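You operate a simulated robot arm through the tools that you are given. There is no shell and no other tool.

You are at the controls of a simulated robot arm. One attempt, no reset.

JOB
Make tea: pour the hot kettle through the strainer up to the teapot's line.
Fine: open the whistle flap; kettle by its handle, hands clear of the stream, back on the round mat; once steeped, strainer on the saucer. Set down upright: turquoise kettle.

It is judged by the outcome, as a careful person would: the job done as asked, and still so three seconds after it is handed in. It fails if anything else is knocked over, pushed out of place, dropped, spilled or broken.

ROBOT AND FRAMES
A 6-joint arm with a two-finger parallel gripper, fixed in place. Base frame: the origin is at the foot of the arm, x ahead of it, y to its left, z up; the work surface is at about z = 0.75. Readings come in m, degrees, newtons and seconds.
With the tool pointing down near the work surface it reaches from about 0.58 to 0.94 m from the base axis. Its first joint turns from -149.0 to 149.0 degrees. Payload 3.43 kg.
The TCP is the grasp point between the finger pads, 0.034 m short of the fingertips. In the tool frame z runs along the fingers and y along their closing line. Largest opening 0.128 m; finger width 0.024, thickness 0.012; the body of the gripper, 0.048 by 0.13 m, starts 0.096 m behind the TCP.
Orientation is that of the tool frame in the base frame, as [roll, pitch, yaw] about the fixed x, y, z axes, in that order (R = Rz(yaw) Ry(pitch) Rx(roll)). With the fingers straight down and closing along the base's y, the tool's x points along the base's -x, its y along +y and its z along -z.

CONTROLS
- The arm moves only by the tool arm_command. Its argument "rows" is a list of rows, each a list of 3 entries, a list of its own where there are three numbers: the turn, a rotation vector about the tool's x, y, z in degrees, then the shift along the tool's x, y, z in cm, then the opening, from 0 (shut) to 1 (fully open). In form: [[[ax, ay, az], [dx, dy, dz], fingers], ...]. A call has 1 to 20 rows; each row is the pose to reach, as a shift and turn from the pose commanded when the call began, along the tool's axes at that moment. Each row takes 0.2 s and may step no farther than 0.05 m and 8.6 degrees from the row before; otherwise, or with a gripper value out of range, the whole call is refused. Where a pose cannot be reached the arm comes as near as it can. A force on the tool above 40 N (or 10 N above the force at the start of the call, whichever is more), or a blocked arm, ends the call early, and 0.2 s more pass. Each finger travels about 0.108 m/s and halts on what it meets, pressing with about 29 N; the grip force reading is that of the motor and also rises with nothing between the fingers. The clock runs only during rows and for 0.2 s after the last one: add rows that repeat a pose to give the fingers time. The reply holds the time, the measured pose of the TCP, the force on the tool along the base axes, the opening and the grip force, in the units named above and with some noise, with the torque about the TCP (base axes, N m) and any sound that the robot's microphone picked up.
- Cameras (640 x 400 px; columns grow to the right, rows downward): "scene" is fixed at [0.3995, -0.6483, 1.5752]; the picture's right is [-0.89, -0.45, 0.00], its down [-0.45, 0.89, -0.05] and it looks along [0.02, -0.04, -1.00] (base axes); focal length 334 px, centre (320, 200). "wrist" rides on the gripper at [0.076, -0.011, -0.16] in the tool frame; the picture's right is [0.15, 0.99, 0.00], its down [-0.88, 0.13, -0.46] and it looks along [-0.45, 0.07, 0.89] (tool axes); focal length 234 px, centre (320, 200). There is no depth. A picture from a camera that has moved, and an enlarged one, comes with that camera's place and axes in the base frame and with its lens.
- get_image(camera): a new picture of that camera. No time passes.
- slide_trunk(by): slides the trunk up (or, below 0, down) by that many m; the arm rides with it, the base frame stays. It gives what a move gives, with no picture.
- close_up(camera, box): a new picture of the part [left, top, right, bottom] of that camera's present view, enlarged. No time passes.
- close_job(): hands the job in; it is judged then, once.

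Nothing tells you positions but the pictures and the camera data. Unless the task says otherwise, let go and move clear before handing in.

The tools are called after "Request:" as a command line: name --argument value ..., lists and objects as JSON in quotes. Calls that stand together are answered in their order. arm_command: Moves the arm, as the interface text tells. Its arguments: {"type":"object","properties":{"rows":{"type":"array"}},"required":["rows"]} The other tools are called the same way: slide_trunk (by) slides the trunk up or down; get_image (camera) takes a picture; close_up (camera, box) takes an enlarged picture of a part of a camera's view; close_job () hands the job in.

At the start:

```text
t: 0.0
eef_pos: [0.3048, -0.7639, 1.1452]
ee_rot: [179.9, 0.0, 179.9]
wrist_force: [-0.1, 0.0, -0.2]
ft_torque: [0.01, 0.01, 0.01]
grip_width: 0.1279
grip_force: 0.1
trunk travel left (down, up): [-0.625, 0.085]
```

scene: 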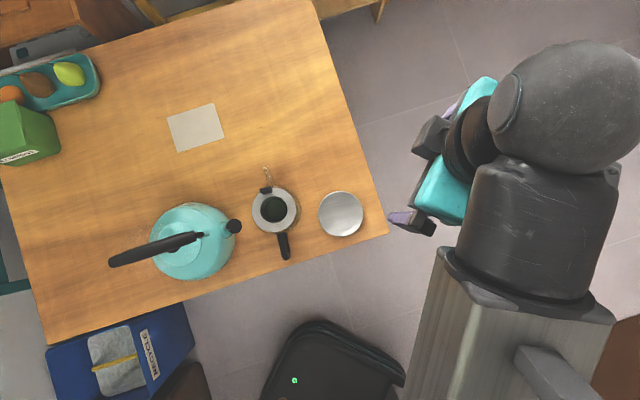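
wrist: 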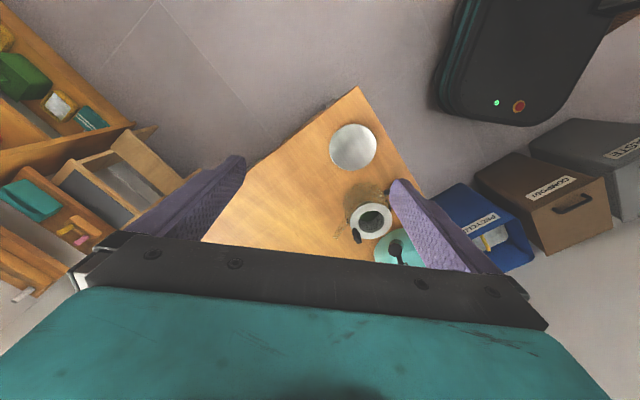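

I see a table with a turquoise kettle, a small pot with a strainer, a metal saucer and a square mat. I'll look closer before moving.

Request:
close_up --camera "scene" --box '[90, 150, 390, 337]'

Request:
close_up --camera "scene" --box '[230, 160, 310, 270]'

Request:
close_up --camera "scene" --box '[100, 190, 250, 284]'

Request:
close_up --camera "wrist" --box '[300, 100, 460, 280]'

```text
2.13 times, centred on (240, 244) of scene
camera zoom: at [0.3995, -0.6483, 1.5752], right [-0.89, -0.45, 0.0], down [-0.45, 0.89, -0.05], along [0.02, -0.04, -1.0], focal length 712 px, centre (491, 107)
```

zoom: 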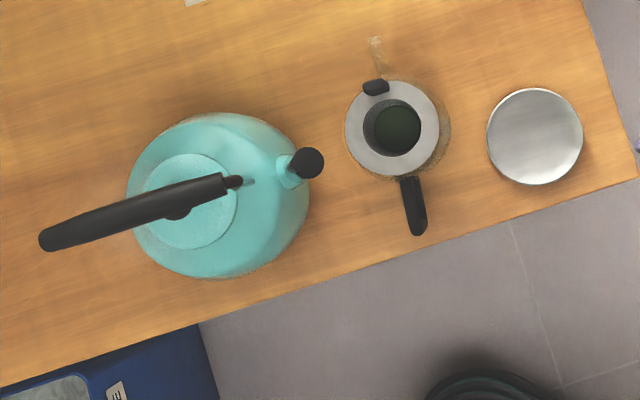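

```text
3.64 times, centred on (270, 215) of scene
camera zoom: at [0.3995, -0.6483, 1.5752], right [-0.89, -0.45, 0.0], down [-0.45, 0.89, -0.05], along [0.02, -0.04, -1.0], focal length 1214 px, centre (502, 146)
```

zoom: 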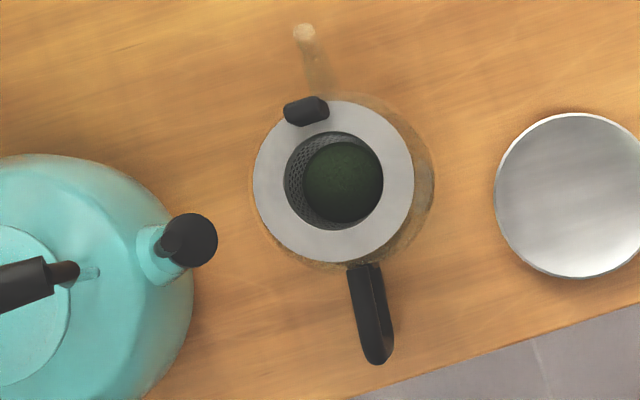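

```text
4.26 times, centred on (175, 237) of scene
camera zoom: at [0.3995, -0.6483, 1.5752], right [-0.89, -0.45, 0.0], down [-0.45, 0.89, -0.05], along [0.02, -0.04, -1.0], focal length 1421 px, centre (937, 43)
```

zoom: 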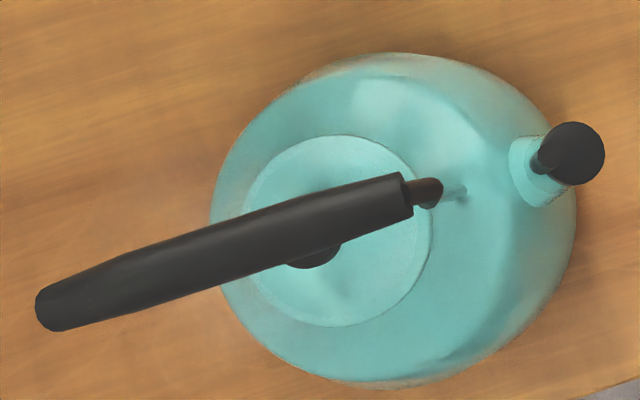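

```text
2.22 times, centred on (380, 190) of wrist
camera zoom: at [0.2284, -0.7754, 1.3052], right [-0.15, 0.99, 0.0], down [0.88, 0.13, 0.46], along [0.45, 0.07, -0.89], focal length 520 px, centre (187, 222)
```

zoom: 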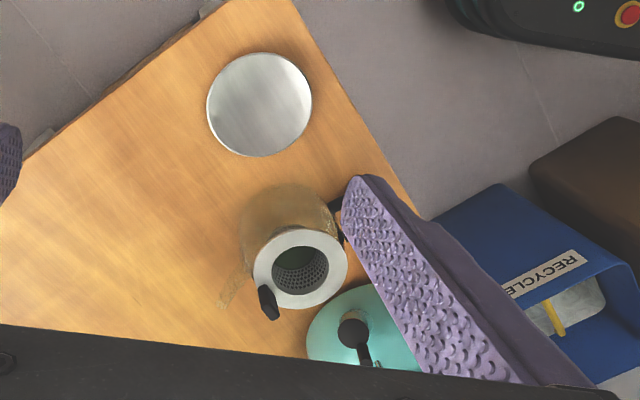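

Request:
arm_command --rows '[[[0, 0, -8], [0, 0, 2], 1], [[0, 0, -16], [0, 0, 4], 1], [[0, 0, -24], [0, 0, 6], 1], [[0, 0, -32], [0, 0, 8], 1], [[0, 0, -40], [0, 0, 10], 1]]'

Request:
arm_command --rows '[[[0, -8, 0], [0, 0, 0], 1], [[0, -16, 0], [0, 0, 0], 1], [[0, -24, 0], [0, 0, 0], 1], [[0, -32, 0], [0, 0, 0], 1], [[0, -40, 0], [0, 0, 0], 1]]'

Request:
get_image --camera "wrist"

Request:
get_image --camera "scene"

```text
t: 1.2
eef_pos: [0.3057, -0.7629, 1.0446]
ee_rot: [-179.9, -0.1, -139.9]
wrist_force: [0.3, -0.1, -0.8]
ft_torque: [0.03, -0.01, -0.01]
grip_width: 0.1279
grip_force: 0.0
trunk travel left (down, up): [-0.625, 0.085]
```

```text
t: 2.4
eef_pos: [0.3051, -0.7636, 1.0468]
ee_rot: [-180.0, 40.2, -140.0]
wrist_force: [-0.2, 0.6, 0.6]
ft_torque: [-0.02, 0.0, 0.03]
grip_width: 0.1281
grip_force: 0.0
trunk travel left (down, up): [-0.625, 0.085]
```

```text
taken
camera wrist: at [0.1877, -0.8767, 1.1191], right [-0.72, 0.69, -0.09], down [0.21, 0.34, 0.92], along [0.66, 0.64, -0.39], focal length 234 px, centre (320, 200)
```

wrist: 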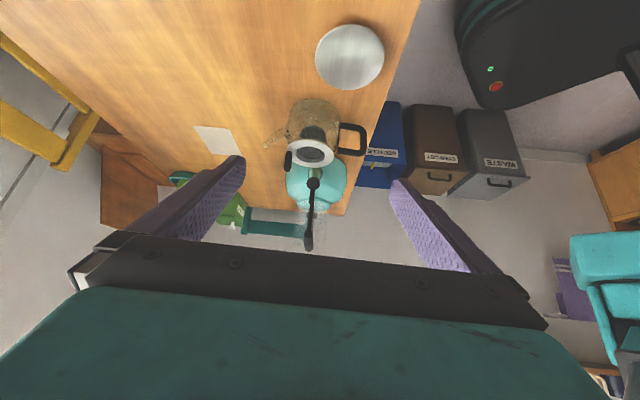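

```text
taken
```

scene: 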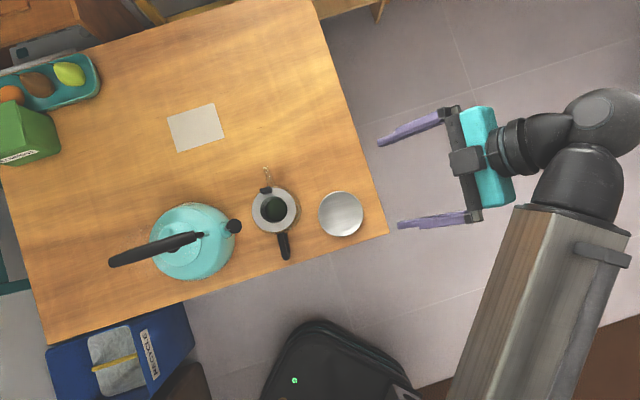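

Request:
close_up --camera "wrist" --box '[250, 80, 390, 260]'

Request:
close_up --camera "wrist" --box '[260, 90, 370, 180]'

Request:
close_up --camera "wrist" --box '[270, 140, 370, 260]'

```text
2.22 times, centred on (320, 170) of wrist
camera zoom: at [0.1877, -0.8767, 1.1191], right [-0.72, 0.69, -0.09], down [0.21, 0.34, 0.92], along [0.66, 0.64, -0.39], focal length 520 px, centre (320, 267)
```

zoom: 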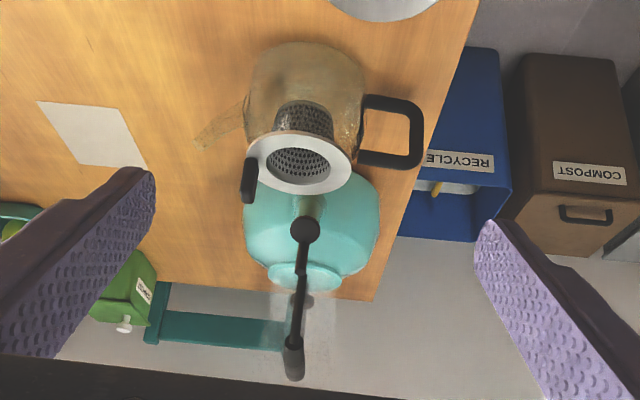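

```text
4.44 times, centred on (315, 135) of wrist
camera zoom: at [0.1877, -0.8767, 1.1191], right [-0.72, 0.69, -0.09], down [0.21, 0.34, 0.92], along [0.66, 0.64, -0.39], focal length 1041 px, centre (342, 489)
```

zoom: 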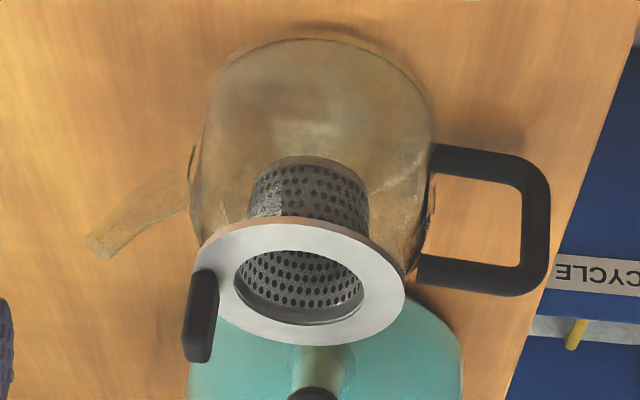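

```text
3.33 times, centred on (320, 200) of wrist
camera zoom: at [0.1877, -0.8767, 1.1191], right [-0.72, 0.69, -0.09], down [0.21, 0.34, 0.92], along [0.66, 0.64, -0.39], focal length 781 px, centre (320, 200)
```

zoom: 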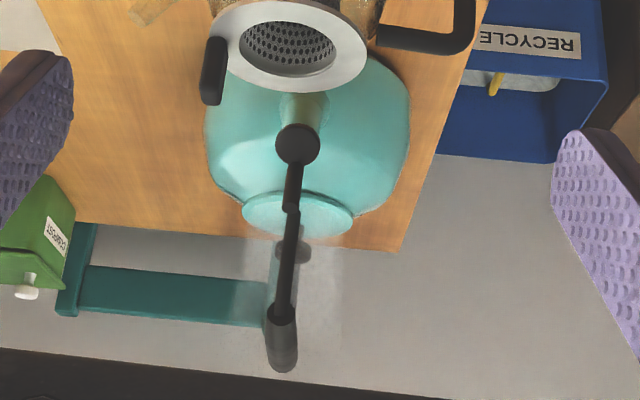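

The kettle handle arches over it, and the glass teapot holds a strainer with a black tab. I'll swing the wrist camera round to the robot side to see the kettle in profile.

Request:
arm_command --rows '[[[4.08, 0, 4.85], [-2.86, 2.02, 1.6], 1], [[8.15, 0, 9.7], [-5.71, 4.04, 3.21], 1], [[12.2, 0, 14.55], [-8.57, 6.06, 4.81], 1], [[16.3, 0, 19.4], [-11.43, 8.08, 6.42], 1], [[20.4, 0, 24.25], [-14.28, 10.1, 8.03], 1], [[24.45, 0, 29.1], [-17.14, 12.12, 9.63], 1], [[28.5, 0, 33.95], [-20.0, 14.14, 11.23], 1], [[32.6, 0, 38.8], [-22.85, 16.16, 12.84], 1], [[36.7, 0, 43.65], [-25.71, 18.18, 14.44], 1], [[40.75, 0, 48.5], [-28.57, 20.2, 16.05], 1], [[44.8, 0, 53.35], [-31.42, 22.22, 17.65], 1], [[48.9, 0, 58.2], [-34.28, 24.24, 19.26], 1]]'

Request:
get_image --camera "wrist"

Request:
get_image --camera "scene"

```text
t: 5.0
eef_pos: [0.5343, -0.4109, 1.1743]
ee_rot: [-180.0, 39.8, 144.0]
wrist_force: [1.0, 0.4, 0.4]
ft_torque: [0.01, 0.03, -0.04]
grip_width: 0.128
grip_force: 0.0
out of reach, approached as far as the arm can: row 8, 9, 10, 11, 12
trunk travel left (down, up): [-0.625, 0.085]
```

```text
taken
camera wrist: at [0.3979, -0.3259, 1.2492], right [0.49, 0.87, -0.1], down [0.39, -0.12, 0.91], along [0.78, -0.49, -0.4], focal length 234 px, centre (320, 200)
```

wrist: 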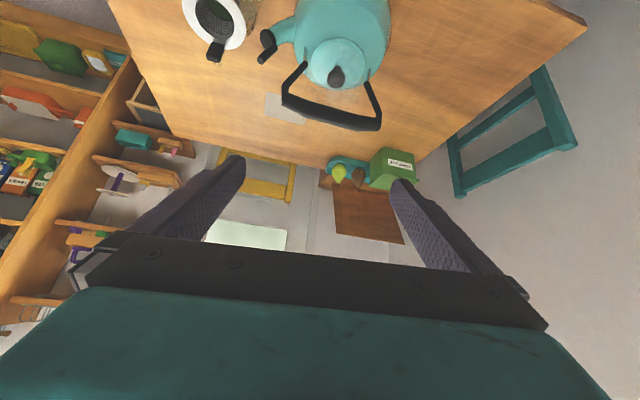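

```text
taken
```

scene: 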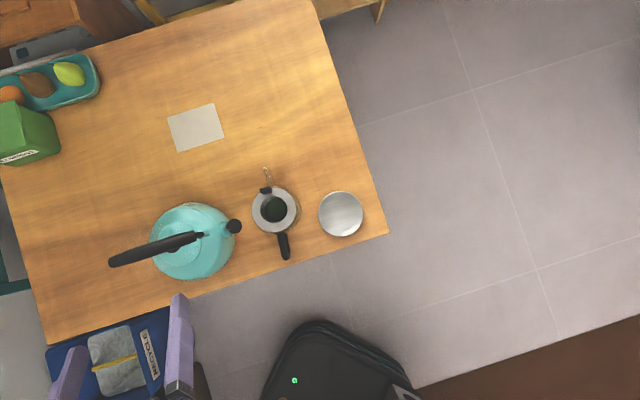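

Request:
close_up --camera "wrist" --box '[240, 0, 400, 140]'

Request:
close_up --camera "wrist" --box '[170, 0, 310, 90]'

Request:
close_up --camera "wrist" --box '[250, 10, 320, 80]'

```text
2.86 times, centred on (320, 70) of wrist
camera zoom: at [0.3979, -0.3259, 1.2492], right [0.49, 0.87, -0.1], down [0.39, -0.12, 0.91], along [0.78, -0.49, -0.4], focal length 669 px, centre (320, 571)
```

zoom: 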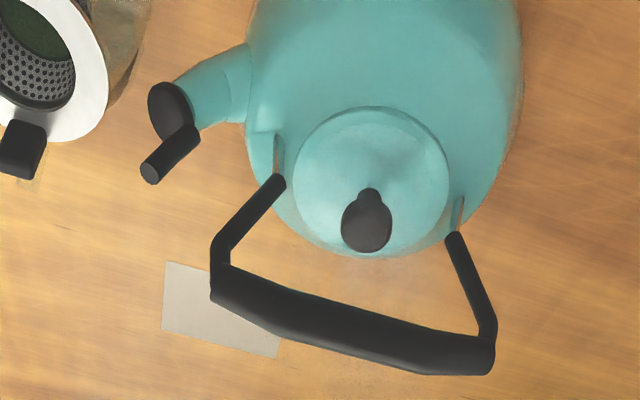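

```text
4.44 times, centred on (240, 45) of wrist
camera zoom: at [0.3979, -0.3259, 1.2492], right [0.49, 0.87, -0.1], down [0.39, -0.12, 0.91], along [0.78, -0.49, -0.4], focal length 1041 px, centre (676, 889)
```

zoom: 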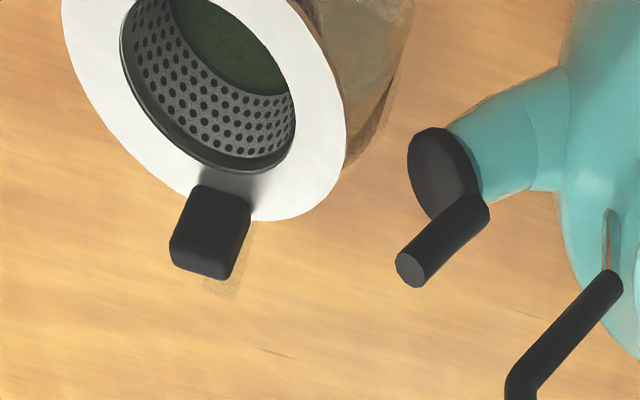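

```text
5.71 times, centred on (285, 45) of wrist
camera zoom: at [0.3979, -0.3259, 1.2492], right [0.49, 0.87, -0.1], down [0.39, -0.12, 0.91], along [0.78, -0.49, -0.4], focal length 1338 px, centre (520, 1086)
```

zoom: 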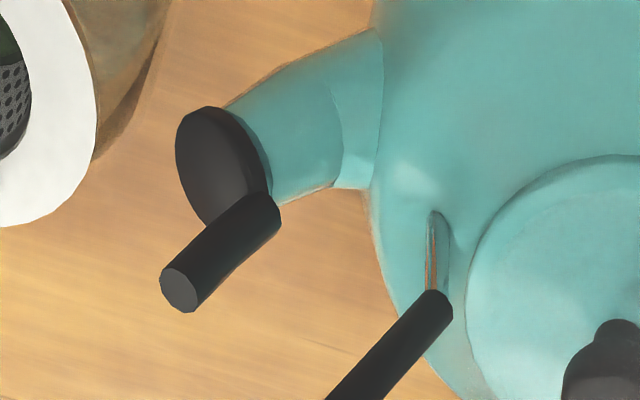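

The kettle is clear now: a whistle disc with an upright stub sits at the spout tip, and the handle bar runs along the spout line. Next I'll view the teapot and the spout from the saucer side, lower down, to find the fill line.

Request:
arm_command --rows '[[[-4.06, 0, -4.87], [0.53, -2.75, 1.12], 1], [[-8.12, 0, -9.74], [1.06, -5.5, 2.24], 1], [[-12.18, 0, -14.6], [1.59, -8.26, 3.36], 1], [[-16.24, 0, -19.47], [2.12, -11.0, 4.48], 1], [[-20.3, 0, -24.3], [2.65, -13.76, 5.6], 1], [[-24.36, 0, -29.2], [3.18, -16.5, 6.71], 1], [[-28.4, 0, -34.07], [3.71, -19.26, 7.83], 1], [[-32.5, 0, -38.9], [4.24, -22.0, 8.95], 1], [[-36.5, 0, -43.8], [4.77, -24.77, 10.07], 1], [[-40.6, 0, -48.7], [5.3, -27.5, 11.19], 1], [[-44.6, 0, -53.5], [5.83, -30.3, 12.3], 1], [[-48.7, 0, -58.4], [6.36, -33.02, 13.43], 1]]'

Request:
get_image --camera "wrist"

```text
t: 7.6
eef_pos: [0.3742, -0.701, 1.029]
ee_rot: [-179.8, 40.0, -139.7]
wrist_force: [0.1, 0.2, 0.1]
ft_torque: [0.01, 0.01, -0.02]
grip_width: 0.1279
grip_force: 0.0
trunk travel left (down, up): [-0.625, 0.085]
```

```text
taken
camera wrist: at [0.258, -0.8133, 1.1035], right [-0.72, 0.68, -0.1], down [0.21, 0.35, 0.91], along [0.66, 0.64, -0.39], focal length 234 px, centre (320, 200)
```

wrist: 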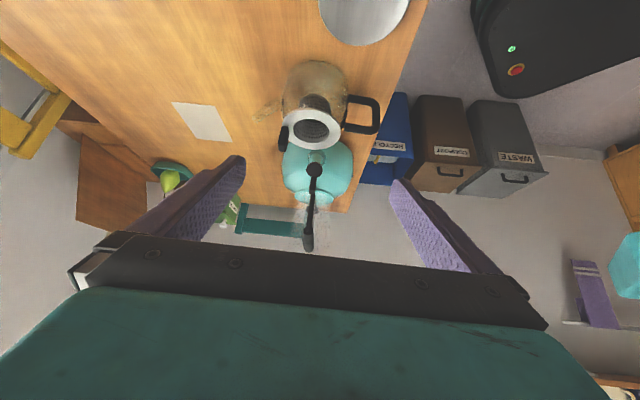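

Request:
arm_command --rows '[[[0, -6, 0], [3.2, 0, 1.6], 1], [[0, -12, 0], [6.4, 0, 3.3], 1], [[0, -18, 0], [9.7, 0, 4.9], 1]]'

Request:
get_image --camera "wrist"

Request:
close_up --camera "wrist" --box '[250, 60, 390, 190]'

```text
t: 8.4
eef_pos: [0.3414, -0.7271, 0.9301]
ee_rot: [-179.6, 57.8, -139.6]
wrist_force: [-0.2, 0.0, -0.1]
ft_torque: [-0.03, 0.03, 0.0]
grip_width: 0.128
grip_force: 0.1
trunk travel left (down, up): [-0.625, 0.085]
```

```text
taken
camera wrist: at [0.2137, -0.8496, 0.9515], right [-0.7, 0.71, -0.13], down [-0.02, 0.16, 0.99], along [0.72, 0.69, -0.09], focal length 234 px, centre (320, 200)
```

wrist: 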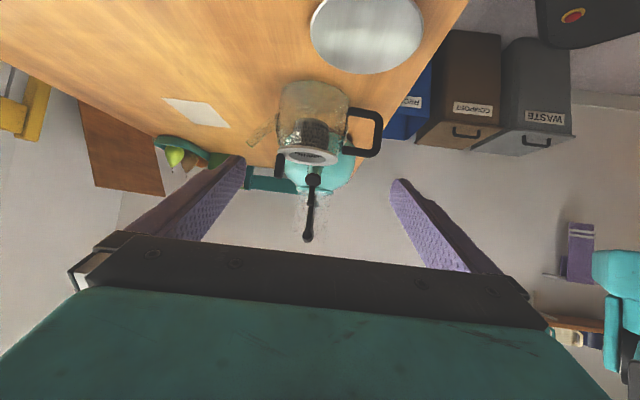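

```text
3.08 times, centred on (320, 125) of wrist
camera zoom: at [0.2137, -0.8496, 0.9515], right [-0.7, 0.71, -0.13], down [-0.02, 0.16, 0.99], along [0.72, 0.69, -0.09], focal length 720 px, centre (320, 431)
```

zoom: 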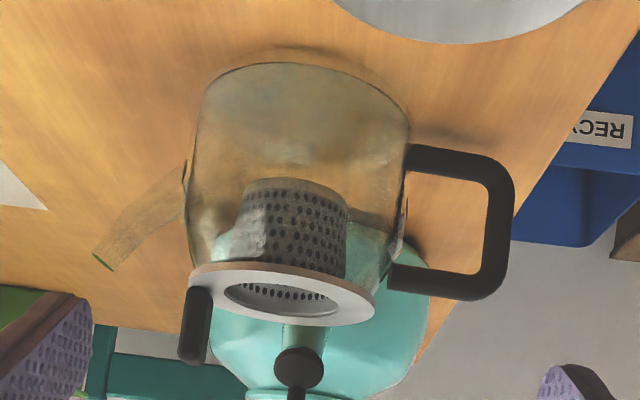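

Request:
close_up --camera "wrist" --box '[268, 70, 358, 176]'

Request:
close_up --camera "wrist" --box '[275, 130, 360, 250]'

```text
3.77 times, centred on (313, 123) of wrist
camera zoom: at [0.2137, -0.8496, 0.9515], right [-0.7, 0.71, -0.13], down [-0.02, 0.16, 0.99], along [0.72, 0.69, -0.09], focal length 884 px, centre (346, 491)
```

zoom: 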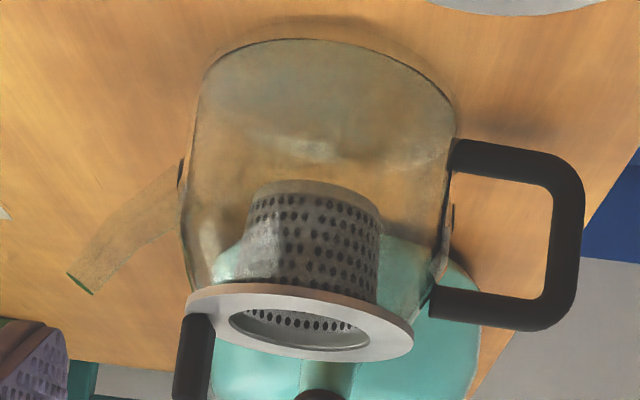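

```text
3.33 times, centred on (318, 190) of wrist
camera zoom: at [0.2137, -0.8496, 0.9515], right [-0.7, 0.71, -0.13], down [-0.02, 0.16, 0.99], along [0.72, 0.69, -0.09], focal length 781 px, centre (328, 233)
```

zoom: 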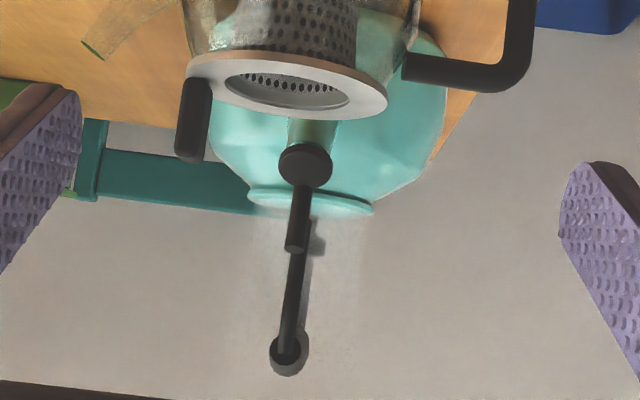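

Request:
arm_command --rows '[[[0, 0, 0], [-1.0, 0, 2.9], 1], [[0, 0, 0], [-2.0, 0, 5.8], 1], [[0, 0, 0], [-3.1, 0, 8.7], 1]]'

Request:
get_image --camera "wrist"

Request:
close_up --camera "wrist" --box '[250, 20, 400, 180]'

```text
t: 9.2
eef_pos: [0.4086, -0.6683, 0.911]
ee_rot: [-179.6, 57.8, -139.7]
wrist_force: [0.0, -1.5, 0.0]
ft_torque: [0.03, 0.01, 0.01]
grip_width: 0.128
grip_force: 0.2
trunk travel left (down, up): [-0.625, 0.085]
```

```text
taken
camera wrist: at [0.2807, -0.7913, 0.9324], right [-0.69, 0.71, -0.13], down [-0.02, 0.16, 0.99], along [0.72, 0.69, -0.09], focal length 234 px, centre (320, 200)
```

wrist: 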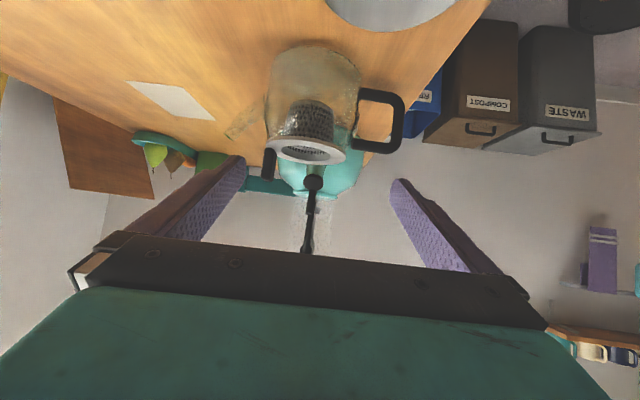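

```text
2.50 times, centred on (325, 100) of wrist
camera zoom: at [0.2807, -0.7913, 0.9324], right [-0.69, 0.71, -0.13], down [-0.02, 0.16, 0.99], along [0.72, 0.69, -0.09], focal length 585 px, centre (308, 450)
```

zoom: 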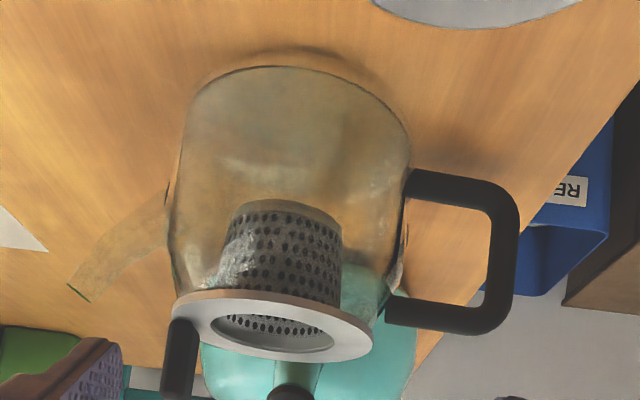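

Request:
close_up --camera "wrist" --box '[330, 70, 380, 150]'

Request:
close_up --camera "wrist" --box '[255, 40, 320, 150]'

Request:
close_up --camera "wrist" --box '[270, 40, 360, 115]'

```text
5.00 times, centred on (355, 110) of wrist
camera zoom: at [0.2807, -0.7913, 0.9324], right [-0.69, 0.71, -0.13], down [-0.02, 0.16, 0.99], along [0.72, 0.69, -0.09], focal length 1171 px, centre (145, 650)
```

zoom: 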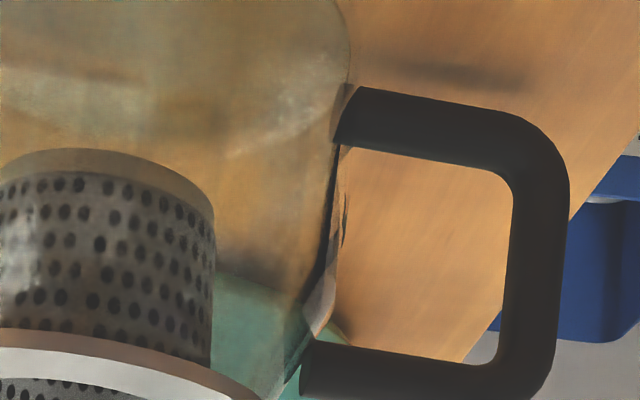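

```text
3.64 times, centred on (288, 95) of wrist
camera zoom: at [0.2807, -0.7913, 0.9324], right [-0.69, 0.71, -0.13], down [-0.02, 0.16, 0.99], along [0.72, 0.69, -0.09], focal length 852 px, centre (438, 582)
```

zoom: 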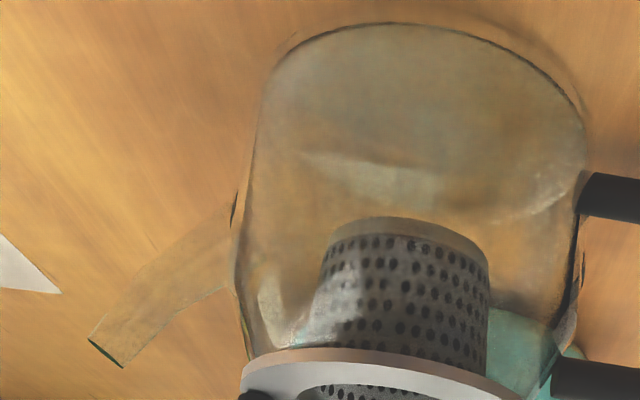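

```text
5.33 times, centred on (315, 78) of wrist
camera zoom: at [0.2807, -0.7913, 0.9324], right [-0.69, 0.71, -0.13], down [-0.02, 0.16, 0.99], along [0.72, 0.69, -0.09], focal length 1249 px, centre (347, 853)
```

zoom: 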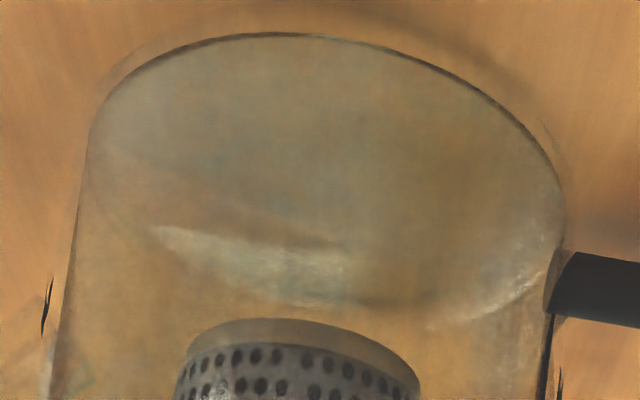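

Request:
arm_command --rows '[[[0, 0, 0], [-3.4, 0, -2.1], 1], [[0, 0, 0], [-6.8, 0, -4.3], 1], [[6.87, 0, 4.33], [-6.9, 1.0, -3.5], 1], [[13.75, 0, 8.65], [-6.9, 2.1, -2.7], 1], [[20.6, 0, 13.0], [-7.0, 3.1, -1.9], 1], [[27.5, 0, 17.3], [-7.0, 4.1, -1.0], 1], [[34.4, 0, 21.6], [-7.1, 5.2, -0.2], 1], [[41.25, 0, 25.95], [-7.2, 6.2, 0.6], 1], [[48.1, 0, 30.3], [-7.2, 7.2, 1.4], 1], [[55.0, 0, 34.6], [-7.3, 8.3, 2.2], 1]]'

Request:
get_image --camera "wrist"

```text
t: 11.4
eef_pos: [0.4031, -0.5809, 0.9588]
ee_rot: [180.0, 58.0, 155.0]
wrist_force: [0.0, -1.1, -0.6]
ft_torque: [-0.01, 0.01, 0.0]
grip_width: 0.1279
grip_force: 0.0
out of reach, approached as far as the arm can: row 10
trunk travel left (down, up): [-0.625, 0.085]
```

```text
taken
camera wrist: at [0.2388, -0.5189, 0.98], right [0.35, 0.93, -0.12], down [0.13, 0.08, 0.99], along [0.93, -0.36, -0.09], focal length 234 px, centre (320, 200)
```

wrist: 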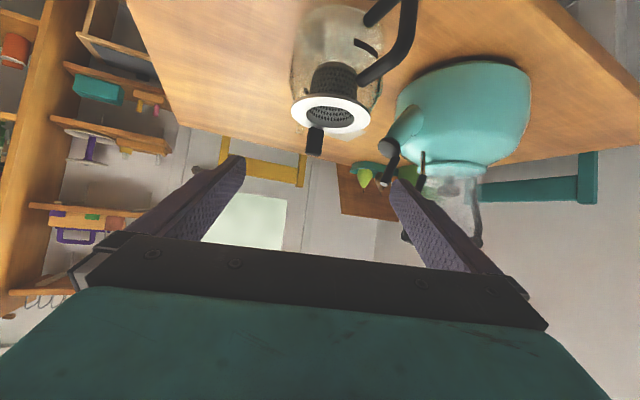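

Request:
close_up --camera "wrist" --box '[280, 0, 430, 160]'

Request:
close_up --camera "wrist" --box '[285, 0, 395, 70]'

Request:
close_up --camera "wrist" --box '[370, 50, 540, 250]'

```text
2.50 times, centred on (355, 80) of wrist
camera zoom: at [0.2388, -0.5189, 0.98], right [0.35, 0.93, -0.12], down [0.13, 0.08, 0.99], along [0.93, -0.36, -0.09], focal length 585 px, centre (232, 500)
```

zoom: 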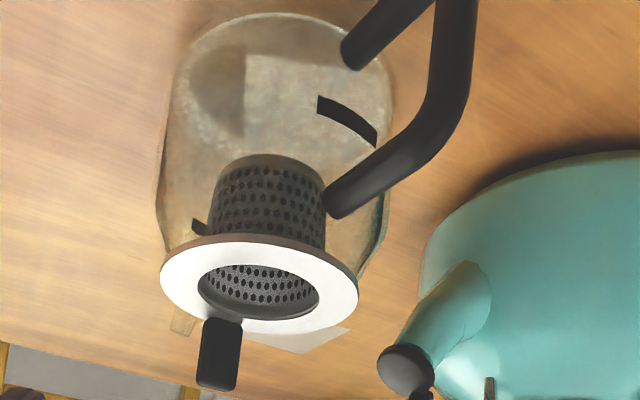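

```text
5.71 times, centred on (340, 35) of wrist
camera zoom: at [0.2388, -0.5189, 0.98], right [0.35, 0.93, -0.12], down [0.13, 0.08, 0.99], along [0.93, -0.36, -0.09], focal length 1338 px, centre (206, 1143)
```

zoom: 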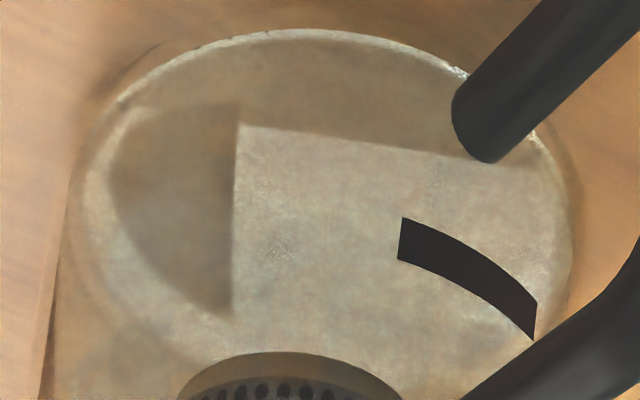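

```text
2.00 times, centred on (455, 150) of wrist
camera zoom: at [0.2388, -0.5189, 0.98], right [0.35, 0.93, -0.12], down [0.13, 0.08, 0.99], along [0.93, -0.36, -0.09], focal length 468 px, centre (50, 300)
```

zoom: 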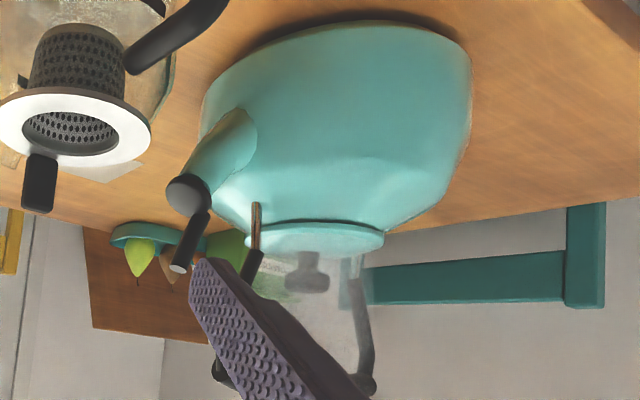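

I found the fill line: short black bands on the glass at about z 0.798. The whistle lever is at about (0.549, -0.546, 0.92), so next I'll line up closed fingers on the teapot side of it to push the flap open.

Request:
arm_command --rows '[[[0, 0, 0], [-3.4, 0, -2.1], 0.5], [[0, 0, 0], [-6.8, 0, -4.2], 0], [[-6.54, 0, -4.09], [-7.1, -0.2, -3.7], 0], [[-13.08, 0, -8.18], [-7.4, -0.4, -3.2], 0], [[-19.62, 0, -12.27], [-7.7, -0.6, -2.7], 0], [[-26.16, 0, -16.36], [-8.0, -0.8, -2.1], 0], [[-32.7, 0, -20.44], [-8.3, -1.0, -1.6], 0], [[-39.2, 0, -24.5], [-8.7, -1.3, -1.1], 0], [[-45.8, 0, -28.6], [-9.0, -1.5, -0.6], 0], [[-52.3, 0, -32.7], [-9.3, -1.7, -0.1], 0], [[-58.85, 0, -36.8], [-9.6, -1.9, 0.3], 0]]'

Request:
arm_command --rows '[[[0, 7, 0], [0, 0, 0], 0], [[0, 14, 0], [0, 0, 0], 0], [[0, 21, 0], [0, 0, 0], 0], [[0, 28, 0], [0, 0, 0], 0]]'

Request:
get_image --camera "wrist"

Request:
get_image --camera "scene"

```text
t: 13.8
eef_pos: [0.4438, -0.6236, 1.0384]
ee_rot: [-179.9, 57.9, -135.5]
wrist_force: [-1.0, -0.6, -0.9]
ft_torque: [0.0, 0.01, 0.0]
grip_width: 0.0
grip_force: 29.1
trunk travel left (down, up): [-0.625, 0.085]
```

```text
t: 14.8
eef_pos: [0.443, -0.6227, 1.0399]
ee_rot: [-179.9, 29.8, -135.6]
wrist_force: [0.9, -0.3, 0.4]
ft_torque: [-0.03, -0.02, -0.02]
grip_width: 0.0
grip_force: 28.7
trunk travel left (down, up): [-0.625, 0.085]
```

```text
taken
camera wrist: at [0.3473, -0.7328, 1.1405], right [-0.78, 0.62, -0.07], down [0.29, 0.47, 0.83], along [0.55, 0.63, -0.55], focal length 234 px, centre (320, 200)
```

wrist: 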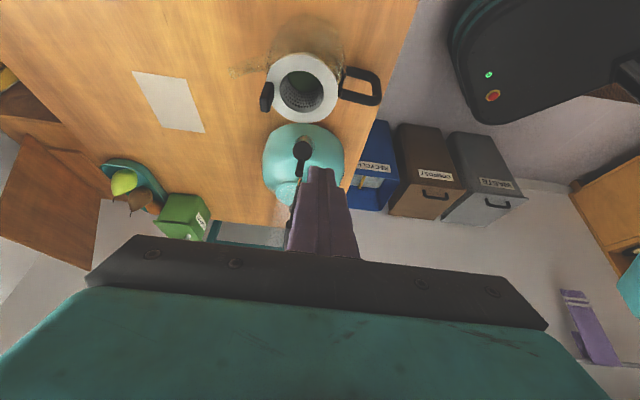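

```text
taken
```

scene: 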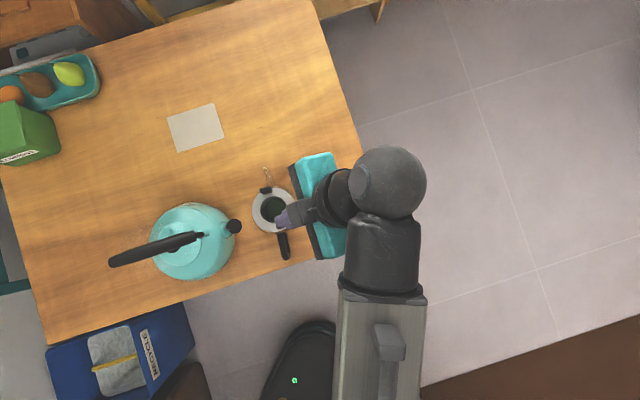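

Request:
close_up --camera "wrist" --box '[250, 30, 390, 210]'

Request:
close_up --camera "wrist" --box '[270, 120, 350, 210]'

Request:
close_up --camera "scene" --box '[210, 170, 350, 270]'

```text
2.22 times, centred on (320, 120) of wrist
camera zoom: at [0.3473, -0.7328, 1.1405], right [-0.78, 0.62, -0.07], down [0.29, 0.47, 0.83], along [0.55, 0.63, -0.55], focal length 520 px, centre (320, 378)
```

zoom: 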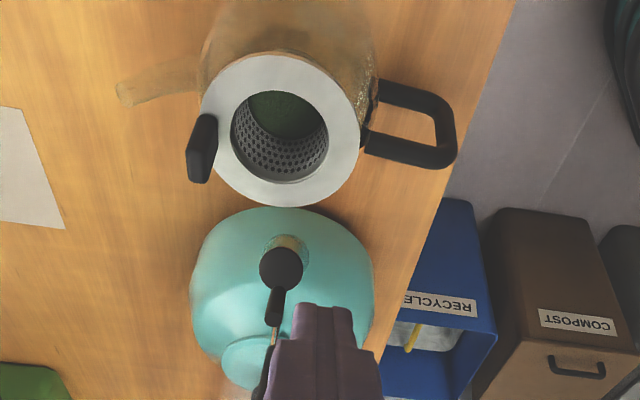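

```text
4.44 times, centred on (310, 165) of wrist
camera zoom: at [0.3473, -0.7328, 1.1405], right [-0.78, 0.62, -0.07], down [0.29, 0.47, 0.83], along [0.55, 0.63, -0.55], focal length 1041 px, centre (364, 356)
```

zoom: 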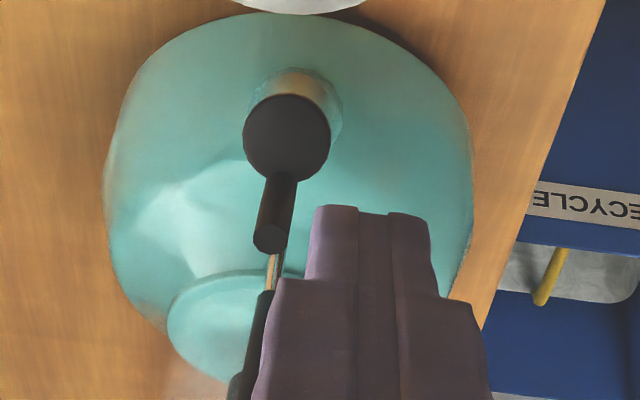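

```text
4.00 times, centred on (280, 220) of scene
camera zoom: at [0.3995, -0.6483, 1.5752], right [-0.89, -0.45, 0.0], down [-0.45, 0.89, -0.05], along [0.02, -0.04, -1.0], focal length 1336 px, centre (480, 120)
```

zoom: 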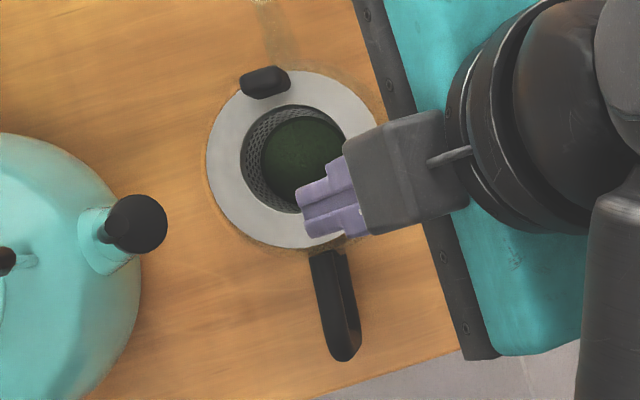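

Request:
arm_command --rows '[[[0, 0, 0], [-2.0, -1.1, 4.0], 0], [[0, 0, 0], [-4.0, -2.2, 8.1], 0], [[0, 0, 0], [-2.6, -2.2, 10.6], 0], [[0, 0, 0], [-1.1, -2.2, 13.2], 0]]'

Request:
close_up --camera "wrist" --box '[250, 60, 390, 240]'

Request:
close_up --camera "scene" --box '[180, 170, 320, 270]'

```text
t: 15.8
eef_pos: [0.5132, -0.5853, 0.9269]
ee_rot: [-179.9, 29.9, -135.5]
wrist_force: [0.1, -0.4, 0.1]
ft_torque: [0.0, 0.03, 0.01]
grip_width: 0.0001
grip_force: 29.1
trunk travel left (down, up): [-0.625, 0.085]
```

```text
2.22 times, centred on (320, 150) of wrist
camera zoom: at [0.4169, -0.6957, 1.0292], right [-0.78, 0.62, -0.07], down [0.29, 0.47, 0.83], along [0.55, 0.63, -0.55], focal length 520 px, centre (320, 311)
```

zoom: 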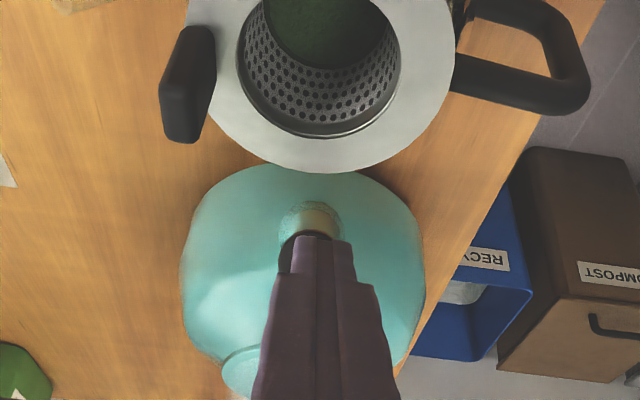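

```text
4.00 times, centred on (250, 220) of scene
camera zoom: at [0.3995, -0.6483, 1.5752], right [-0.89, -0.45, 0.0], down [-0.45, 0.89, -0.05], along [0.02, -0.04, -1.0], focal length 1336 px, centre (600, 120)
```

zoom: 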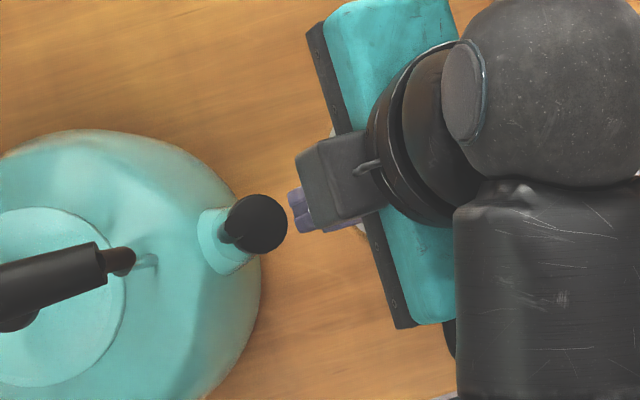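

Request:
arm_command --rows '[[[0, 0, 0], [-0.87, 0, 0.5], 0], [[0, 0, 0], [-1.74, 0, 1.0], 0], [[0, 0, 0], [-2.6, 0, 1.49], 0], [[0, 0, 0], [-3.04, 0, 1.74], 0], [[0, 0, 0], [-3.47, 0, 1.99], 0], [[0, 0, 0], [-3.9, 0, 2.24], 0]]'

Request:
close_up --camera "wrist" --box '[250, 60, 390, 240]'

Request:
close_up --camera "scene" --box '[180, 170, 320, 270]'

```text
t: 17.2
eef_pos: [0.5443, -0.554, 0.9314]
ee_rot: [-180.0, 29.9, -135.6]
wrist_force: [-2.3, -3.3, 5.5]
ft_torque: [-0.04, 0.06, -0.02]
grip_width: 0.0
grip_force: 28.6
trunk travel left (down, up): [-0.625, 0.085]
```

```text
2.22 times, centred on (320, 150) of wrist
camera zoom: at [0.4482, -0.6642, 1.0319], right [-0.78, 0.62, -0.08], down [0.29, 0.47, 0.83], along [0.55, 0.63, -0.55], focal length 520 px, centre (320, 311)
```

zoom: 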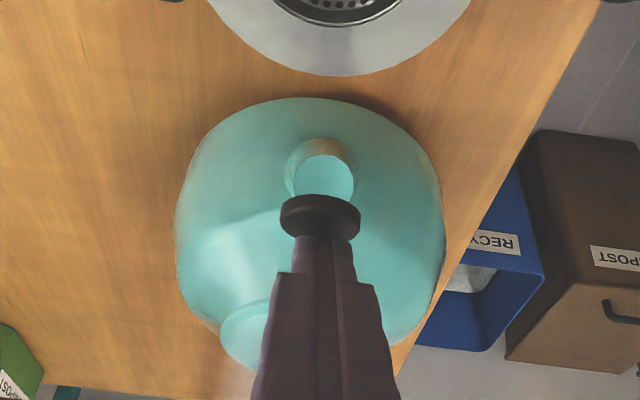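

```text
4.00 times, centred on (250, 220) of scene
camera zoom: at [0.3995, -0.6483, 1.5752], right [-0.89, -0.45, 0.0], down [-0.45, 0.89, -0.05], along [0.02, -0.04, -1.0], focal length 1336 px, centre (600, 120)
```

zoom: 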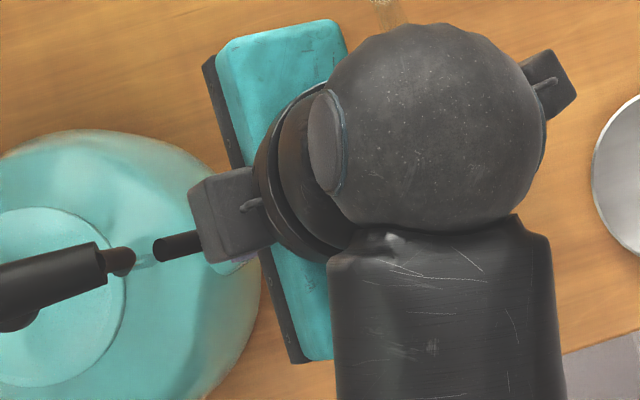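

Request:
arm_command --rows '[[[0, 0, 0], [-0.5, 0, 0.3], 0], [[0, 0, 0], [-0.9, 0, 0.5], 0]]'

Request:
close_up --camera "wrist" --box '[250, 60, 390, 240]'

Request:
close_up --camera "scene" --box '[180, 170, 320, 270]'

```text
t: 17.8
eef_pos: [0.5502, -0.5478, 0.9324]
ee_rot: [-179.7, 29.9, -135.5]
wrist_force: [-11.4, -10.8, 13.0]
ft_torque: [-0.12, 0.05, 0.01]
grip_width: 0.0002
grip_force: 29.2
trunk travel left (down, up): [-0.625, 0.085]
```

```text
2.22 times, centred on (320, 150) of wrist
camera zoom: at [0.4535, -0.658, 1.0333], right [-0.78, 0.62, -0.08], down [0.29, 0.47, 0.83], along [0.55, 0.63, -0.55], focal length 520 px, centre (320, 311)
```

zoom: 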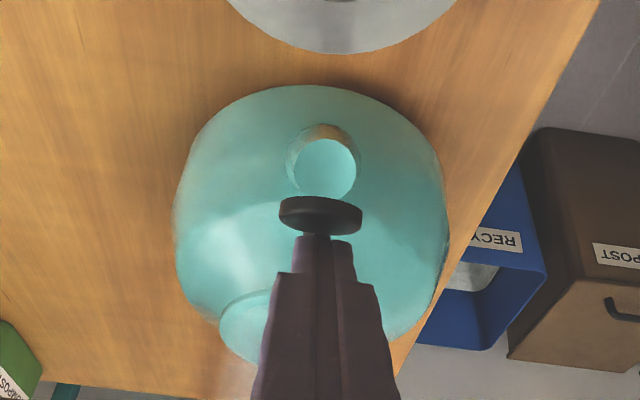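

```text
4.00 times, centred on (250, 220) of scene
camera zoom: at [0.3995, -0.6483, 1.5752], right [-0.89, -0.45, 0.0], down [-0.45, 0.89, -0.05], along [0.02, -0.04, -1.0], focal length 1336 px, centre (600, 120)
```

zoom: 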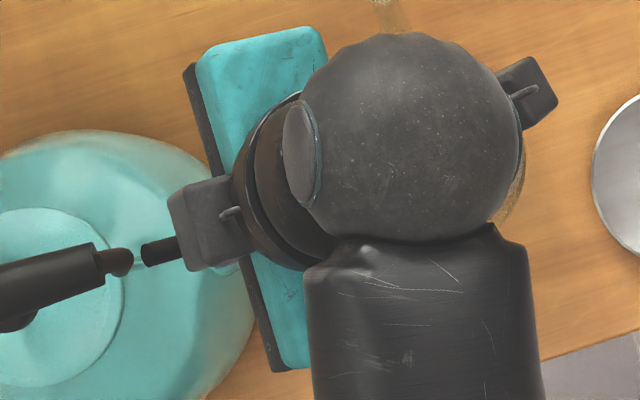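

Request:
arm_command --rows '[[[0, 0, 0], [0.3, 0, -0.5], 0], [[0, 0, 0], [0.3, 0, -3], 0], [[0, 0, 0], [0.3, 0, -7], 0], [[0, 0, 0], [0.3, 0, -11], 0]]'

Request:
close_up --camera "wrist" --box '[250, 60, 390, 240]'

Request:
close_up --camera "scene" --box '[180, 170, 320, 270]'

```text
t: 18.8
eef_pos: [0.5115, -0.5857, 1.0243]
ee_rot: [180.0, 29.9, -135.5]
wrist_force: [-0.3, 0.5, 0.5]
ft_torque: [-0.01, -0.02, -0.01]
grip_width: 0.0
grip_force: 29.3
trunk travel left (down, up): [-0.625, 0.085]
```

```text
2.22 times, centred on (320, 150) of wrist
camera zoom: at [0.4148, -0.6963, 1.1252], right [-0.78, 0.62, -0.07], down [0.29, 0.47, 0.83], along [0.55, 0.63, -0.55], focal length 520 px, centre (320, 311)
```

zoom: 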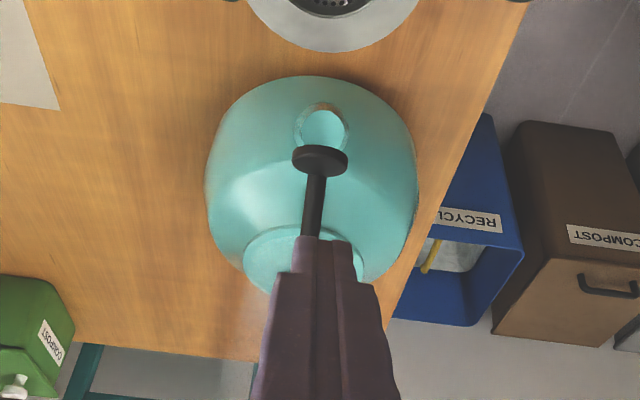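

```text
4.00 times, centred on (250, 220) of scene
camera zoom: at [0.3995, -0.6483, 1.5752], right [-0.89, -0.45, 0.0], down [-0.45, 0.89, -0.05], along [0.02, -0.04, -1.0], focal length 1336 px, centre (600, 120)
```

zoom: 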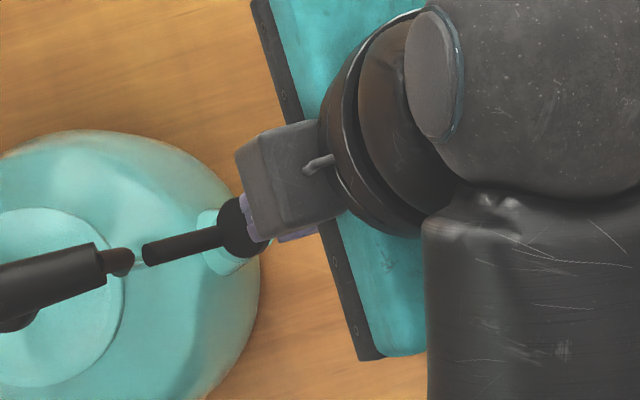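

The flap stays open with the spout mouth uncovered. Now I'll level the tool and go above the handle bar to line up the grasp.

Request:
arm_command --rows '[[[0, 7.5, 0], [-2.64, 0, -1.25], 0], [[0, 15, 0], [-5.28, 0, -2.5], 0.2], [[0, 22.5, 0], [-7.9, 0, -3.74], 0.5], [[0, 29.9, 0], [-10.55, 0, -4.98], 0.7]]'

Request:
get_image --camera "wrist"

Request:
get_image --camera "scene"

```text
t: 19.8
eef_pos: [0.5573, -0.5393, 1.1221]
ee_rot: [-179.9, -0.2, -135.6]
wrist_force: [0.2, 0.6, -0.3]
ft_torque: [-0.02, -0.02, -0.01]
grip_width: 0.0897
grip_force: 0.0
trunk travel left (down, up): [-0.625, 0.085]
```

```text
taken
camera wrist: at [0.5108, -0.6006, 1.2823], right [-0.8, 0.6, 0.0], down [0.54, 0.71, 0.45], along [0.27, 0.36, -0.89], focal length 234 px, centre (320, 200)
```

wrist: 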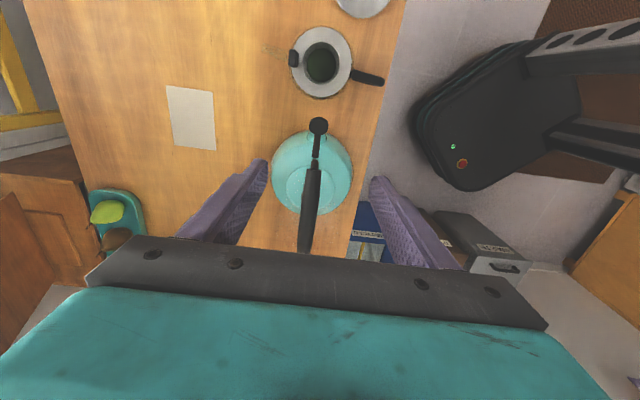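

```text
taken
```

scene: 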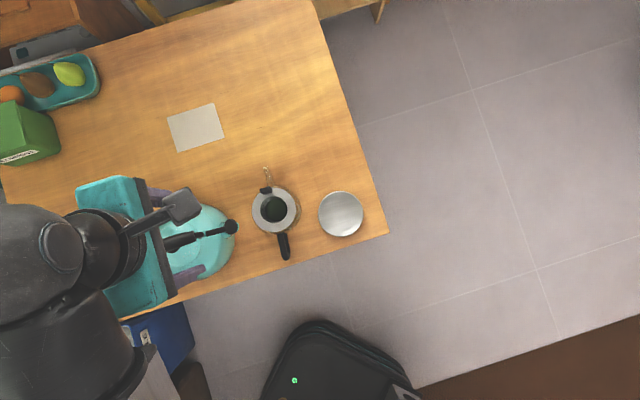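

Request:
close_up --camera "wrist" --box '[250, 110, 390, 260]'

```text
2.67 times, centred on (320, 185) of wrist
camera zoom: at [0.5108, -0.6006, 1.2823], right [-0.8, 0.6, 0.0], down [0.54, 0.71, 0.45], along [0.27, 0.36, -0.89], focal length 624 px, centre (320, 240)
```

zoom: 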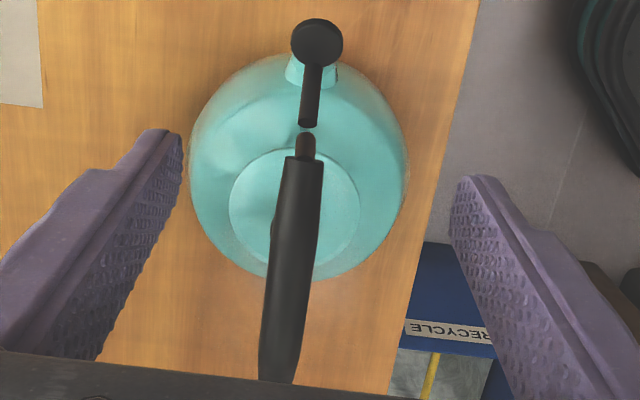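

Request:
arm_command --rows '[[[0, 0, -0.4], [-3.8, 0, 1], 0.7], [[0, 0, -0.8], [-7.6, 0, 2], 0.7], [[0, 0, -1.2], [-11.5, -0.1, 3], 0.7], [[0, 0, -1.2], [-11.5, -0.1, 6.5], 0.7], [[0, 0, -1.2], [-11.5, -0.1, 9], 0.7]]'

Request:
get_image --camera "wrist"

Request:
get_image --camera "scene"

```text
t: 21.0
eef_pos: [0.6429, -0.4609, 1.0311]
ee_rot: [-179.9, 0.0, -134.3]
wrist_force: [0.1, -0.4, 0.6]
ft_torque: [0.0, -0.02, 0.0]
grip_width: 0.0896
grip_force: 0.0
trunk travel left (down, up): [-0.625, 0.085]
```

```text
taken
camera wrist: at [0.5969, -0.5229, 1.191], right [-0.81, 0.59, 0.0], down [0.52, 0.72, 0.46], along [0.27, 0.37, -0.89], focal length 234 px, centre (320, 200)
```

wrist: 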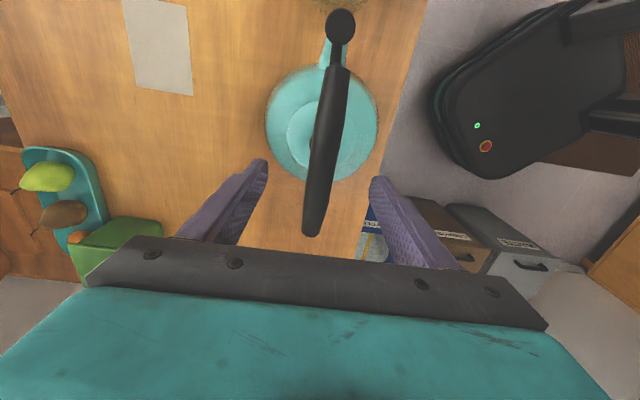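

```text
taken
```

scene: 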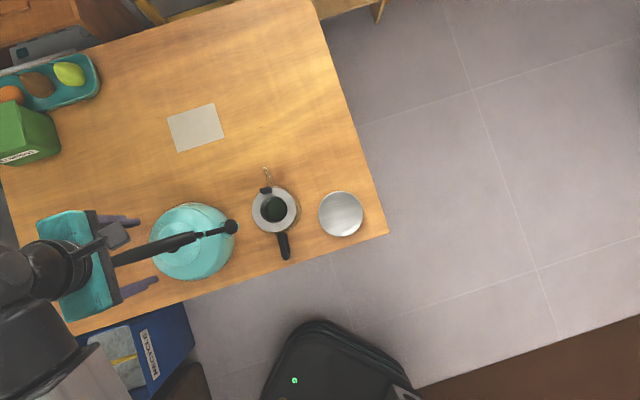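

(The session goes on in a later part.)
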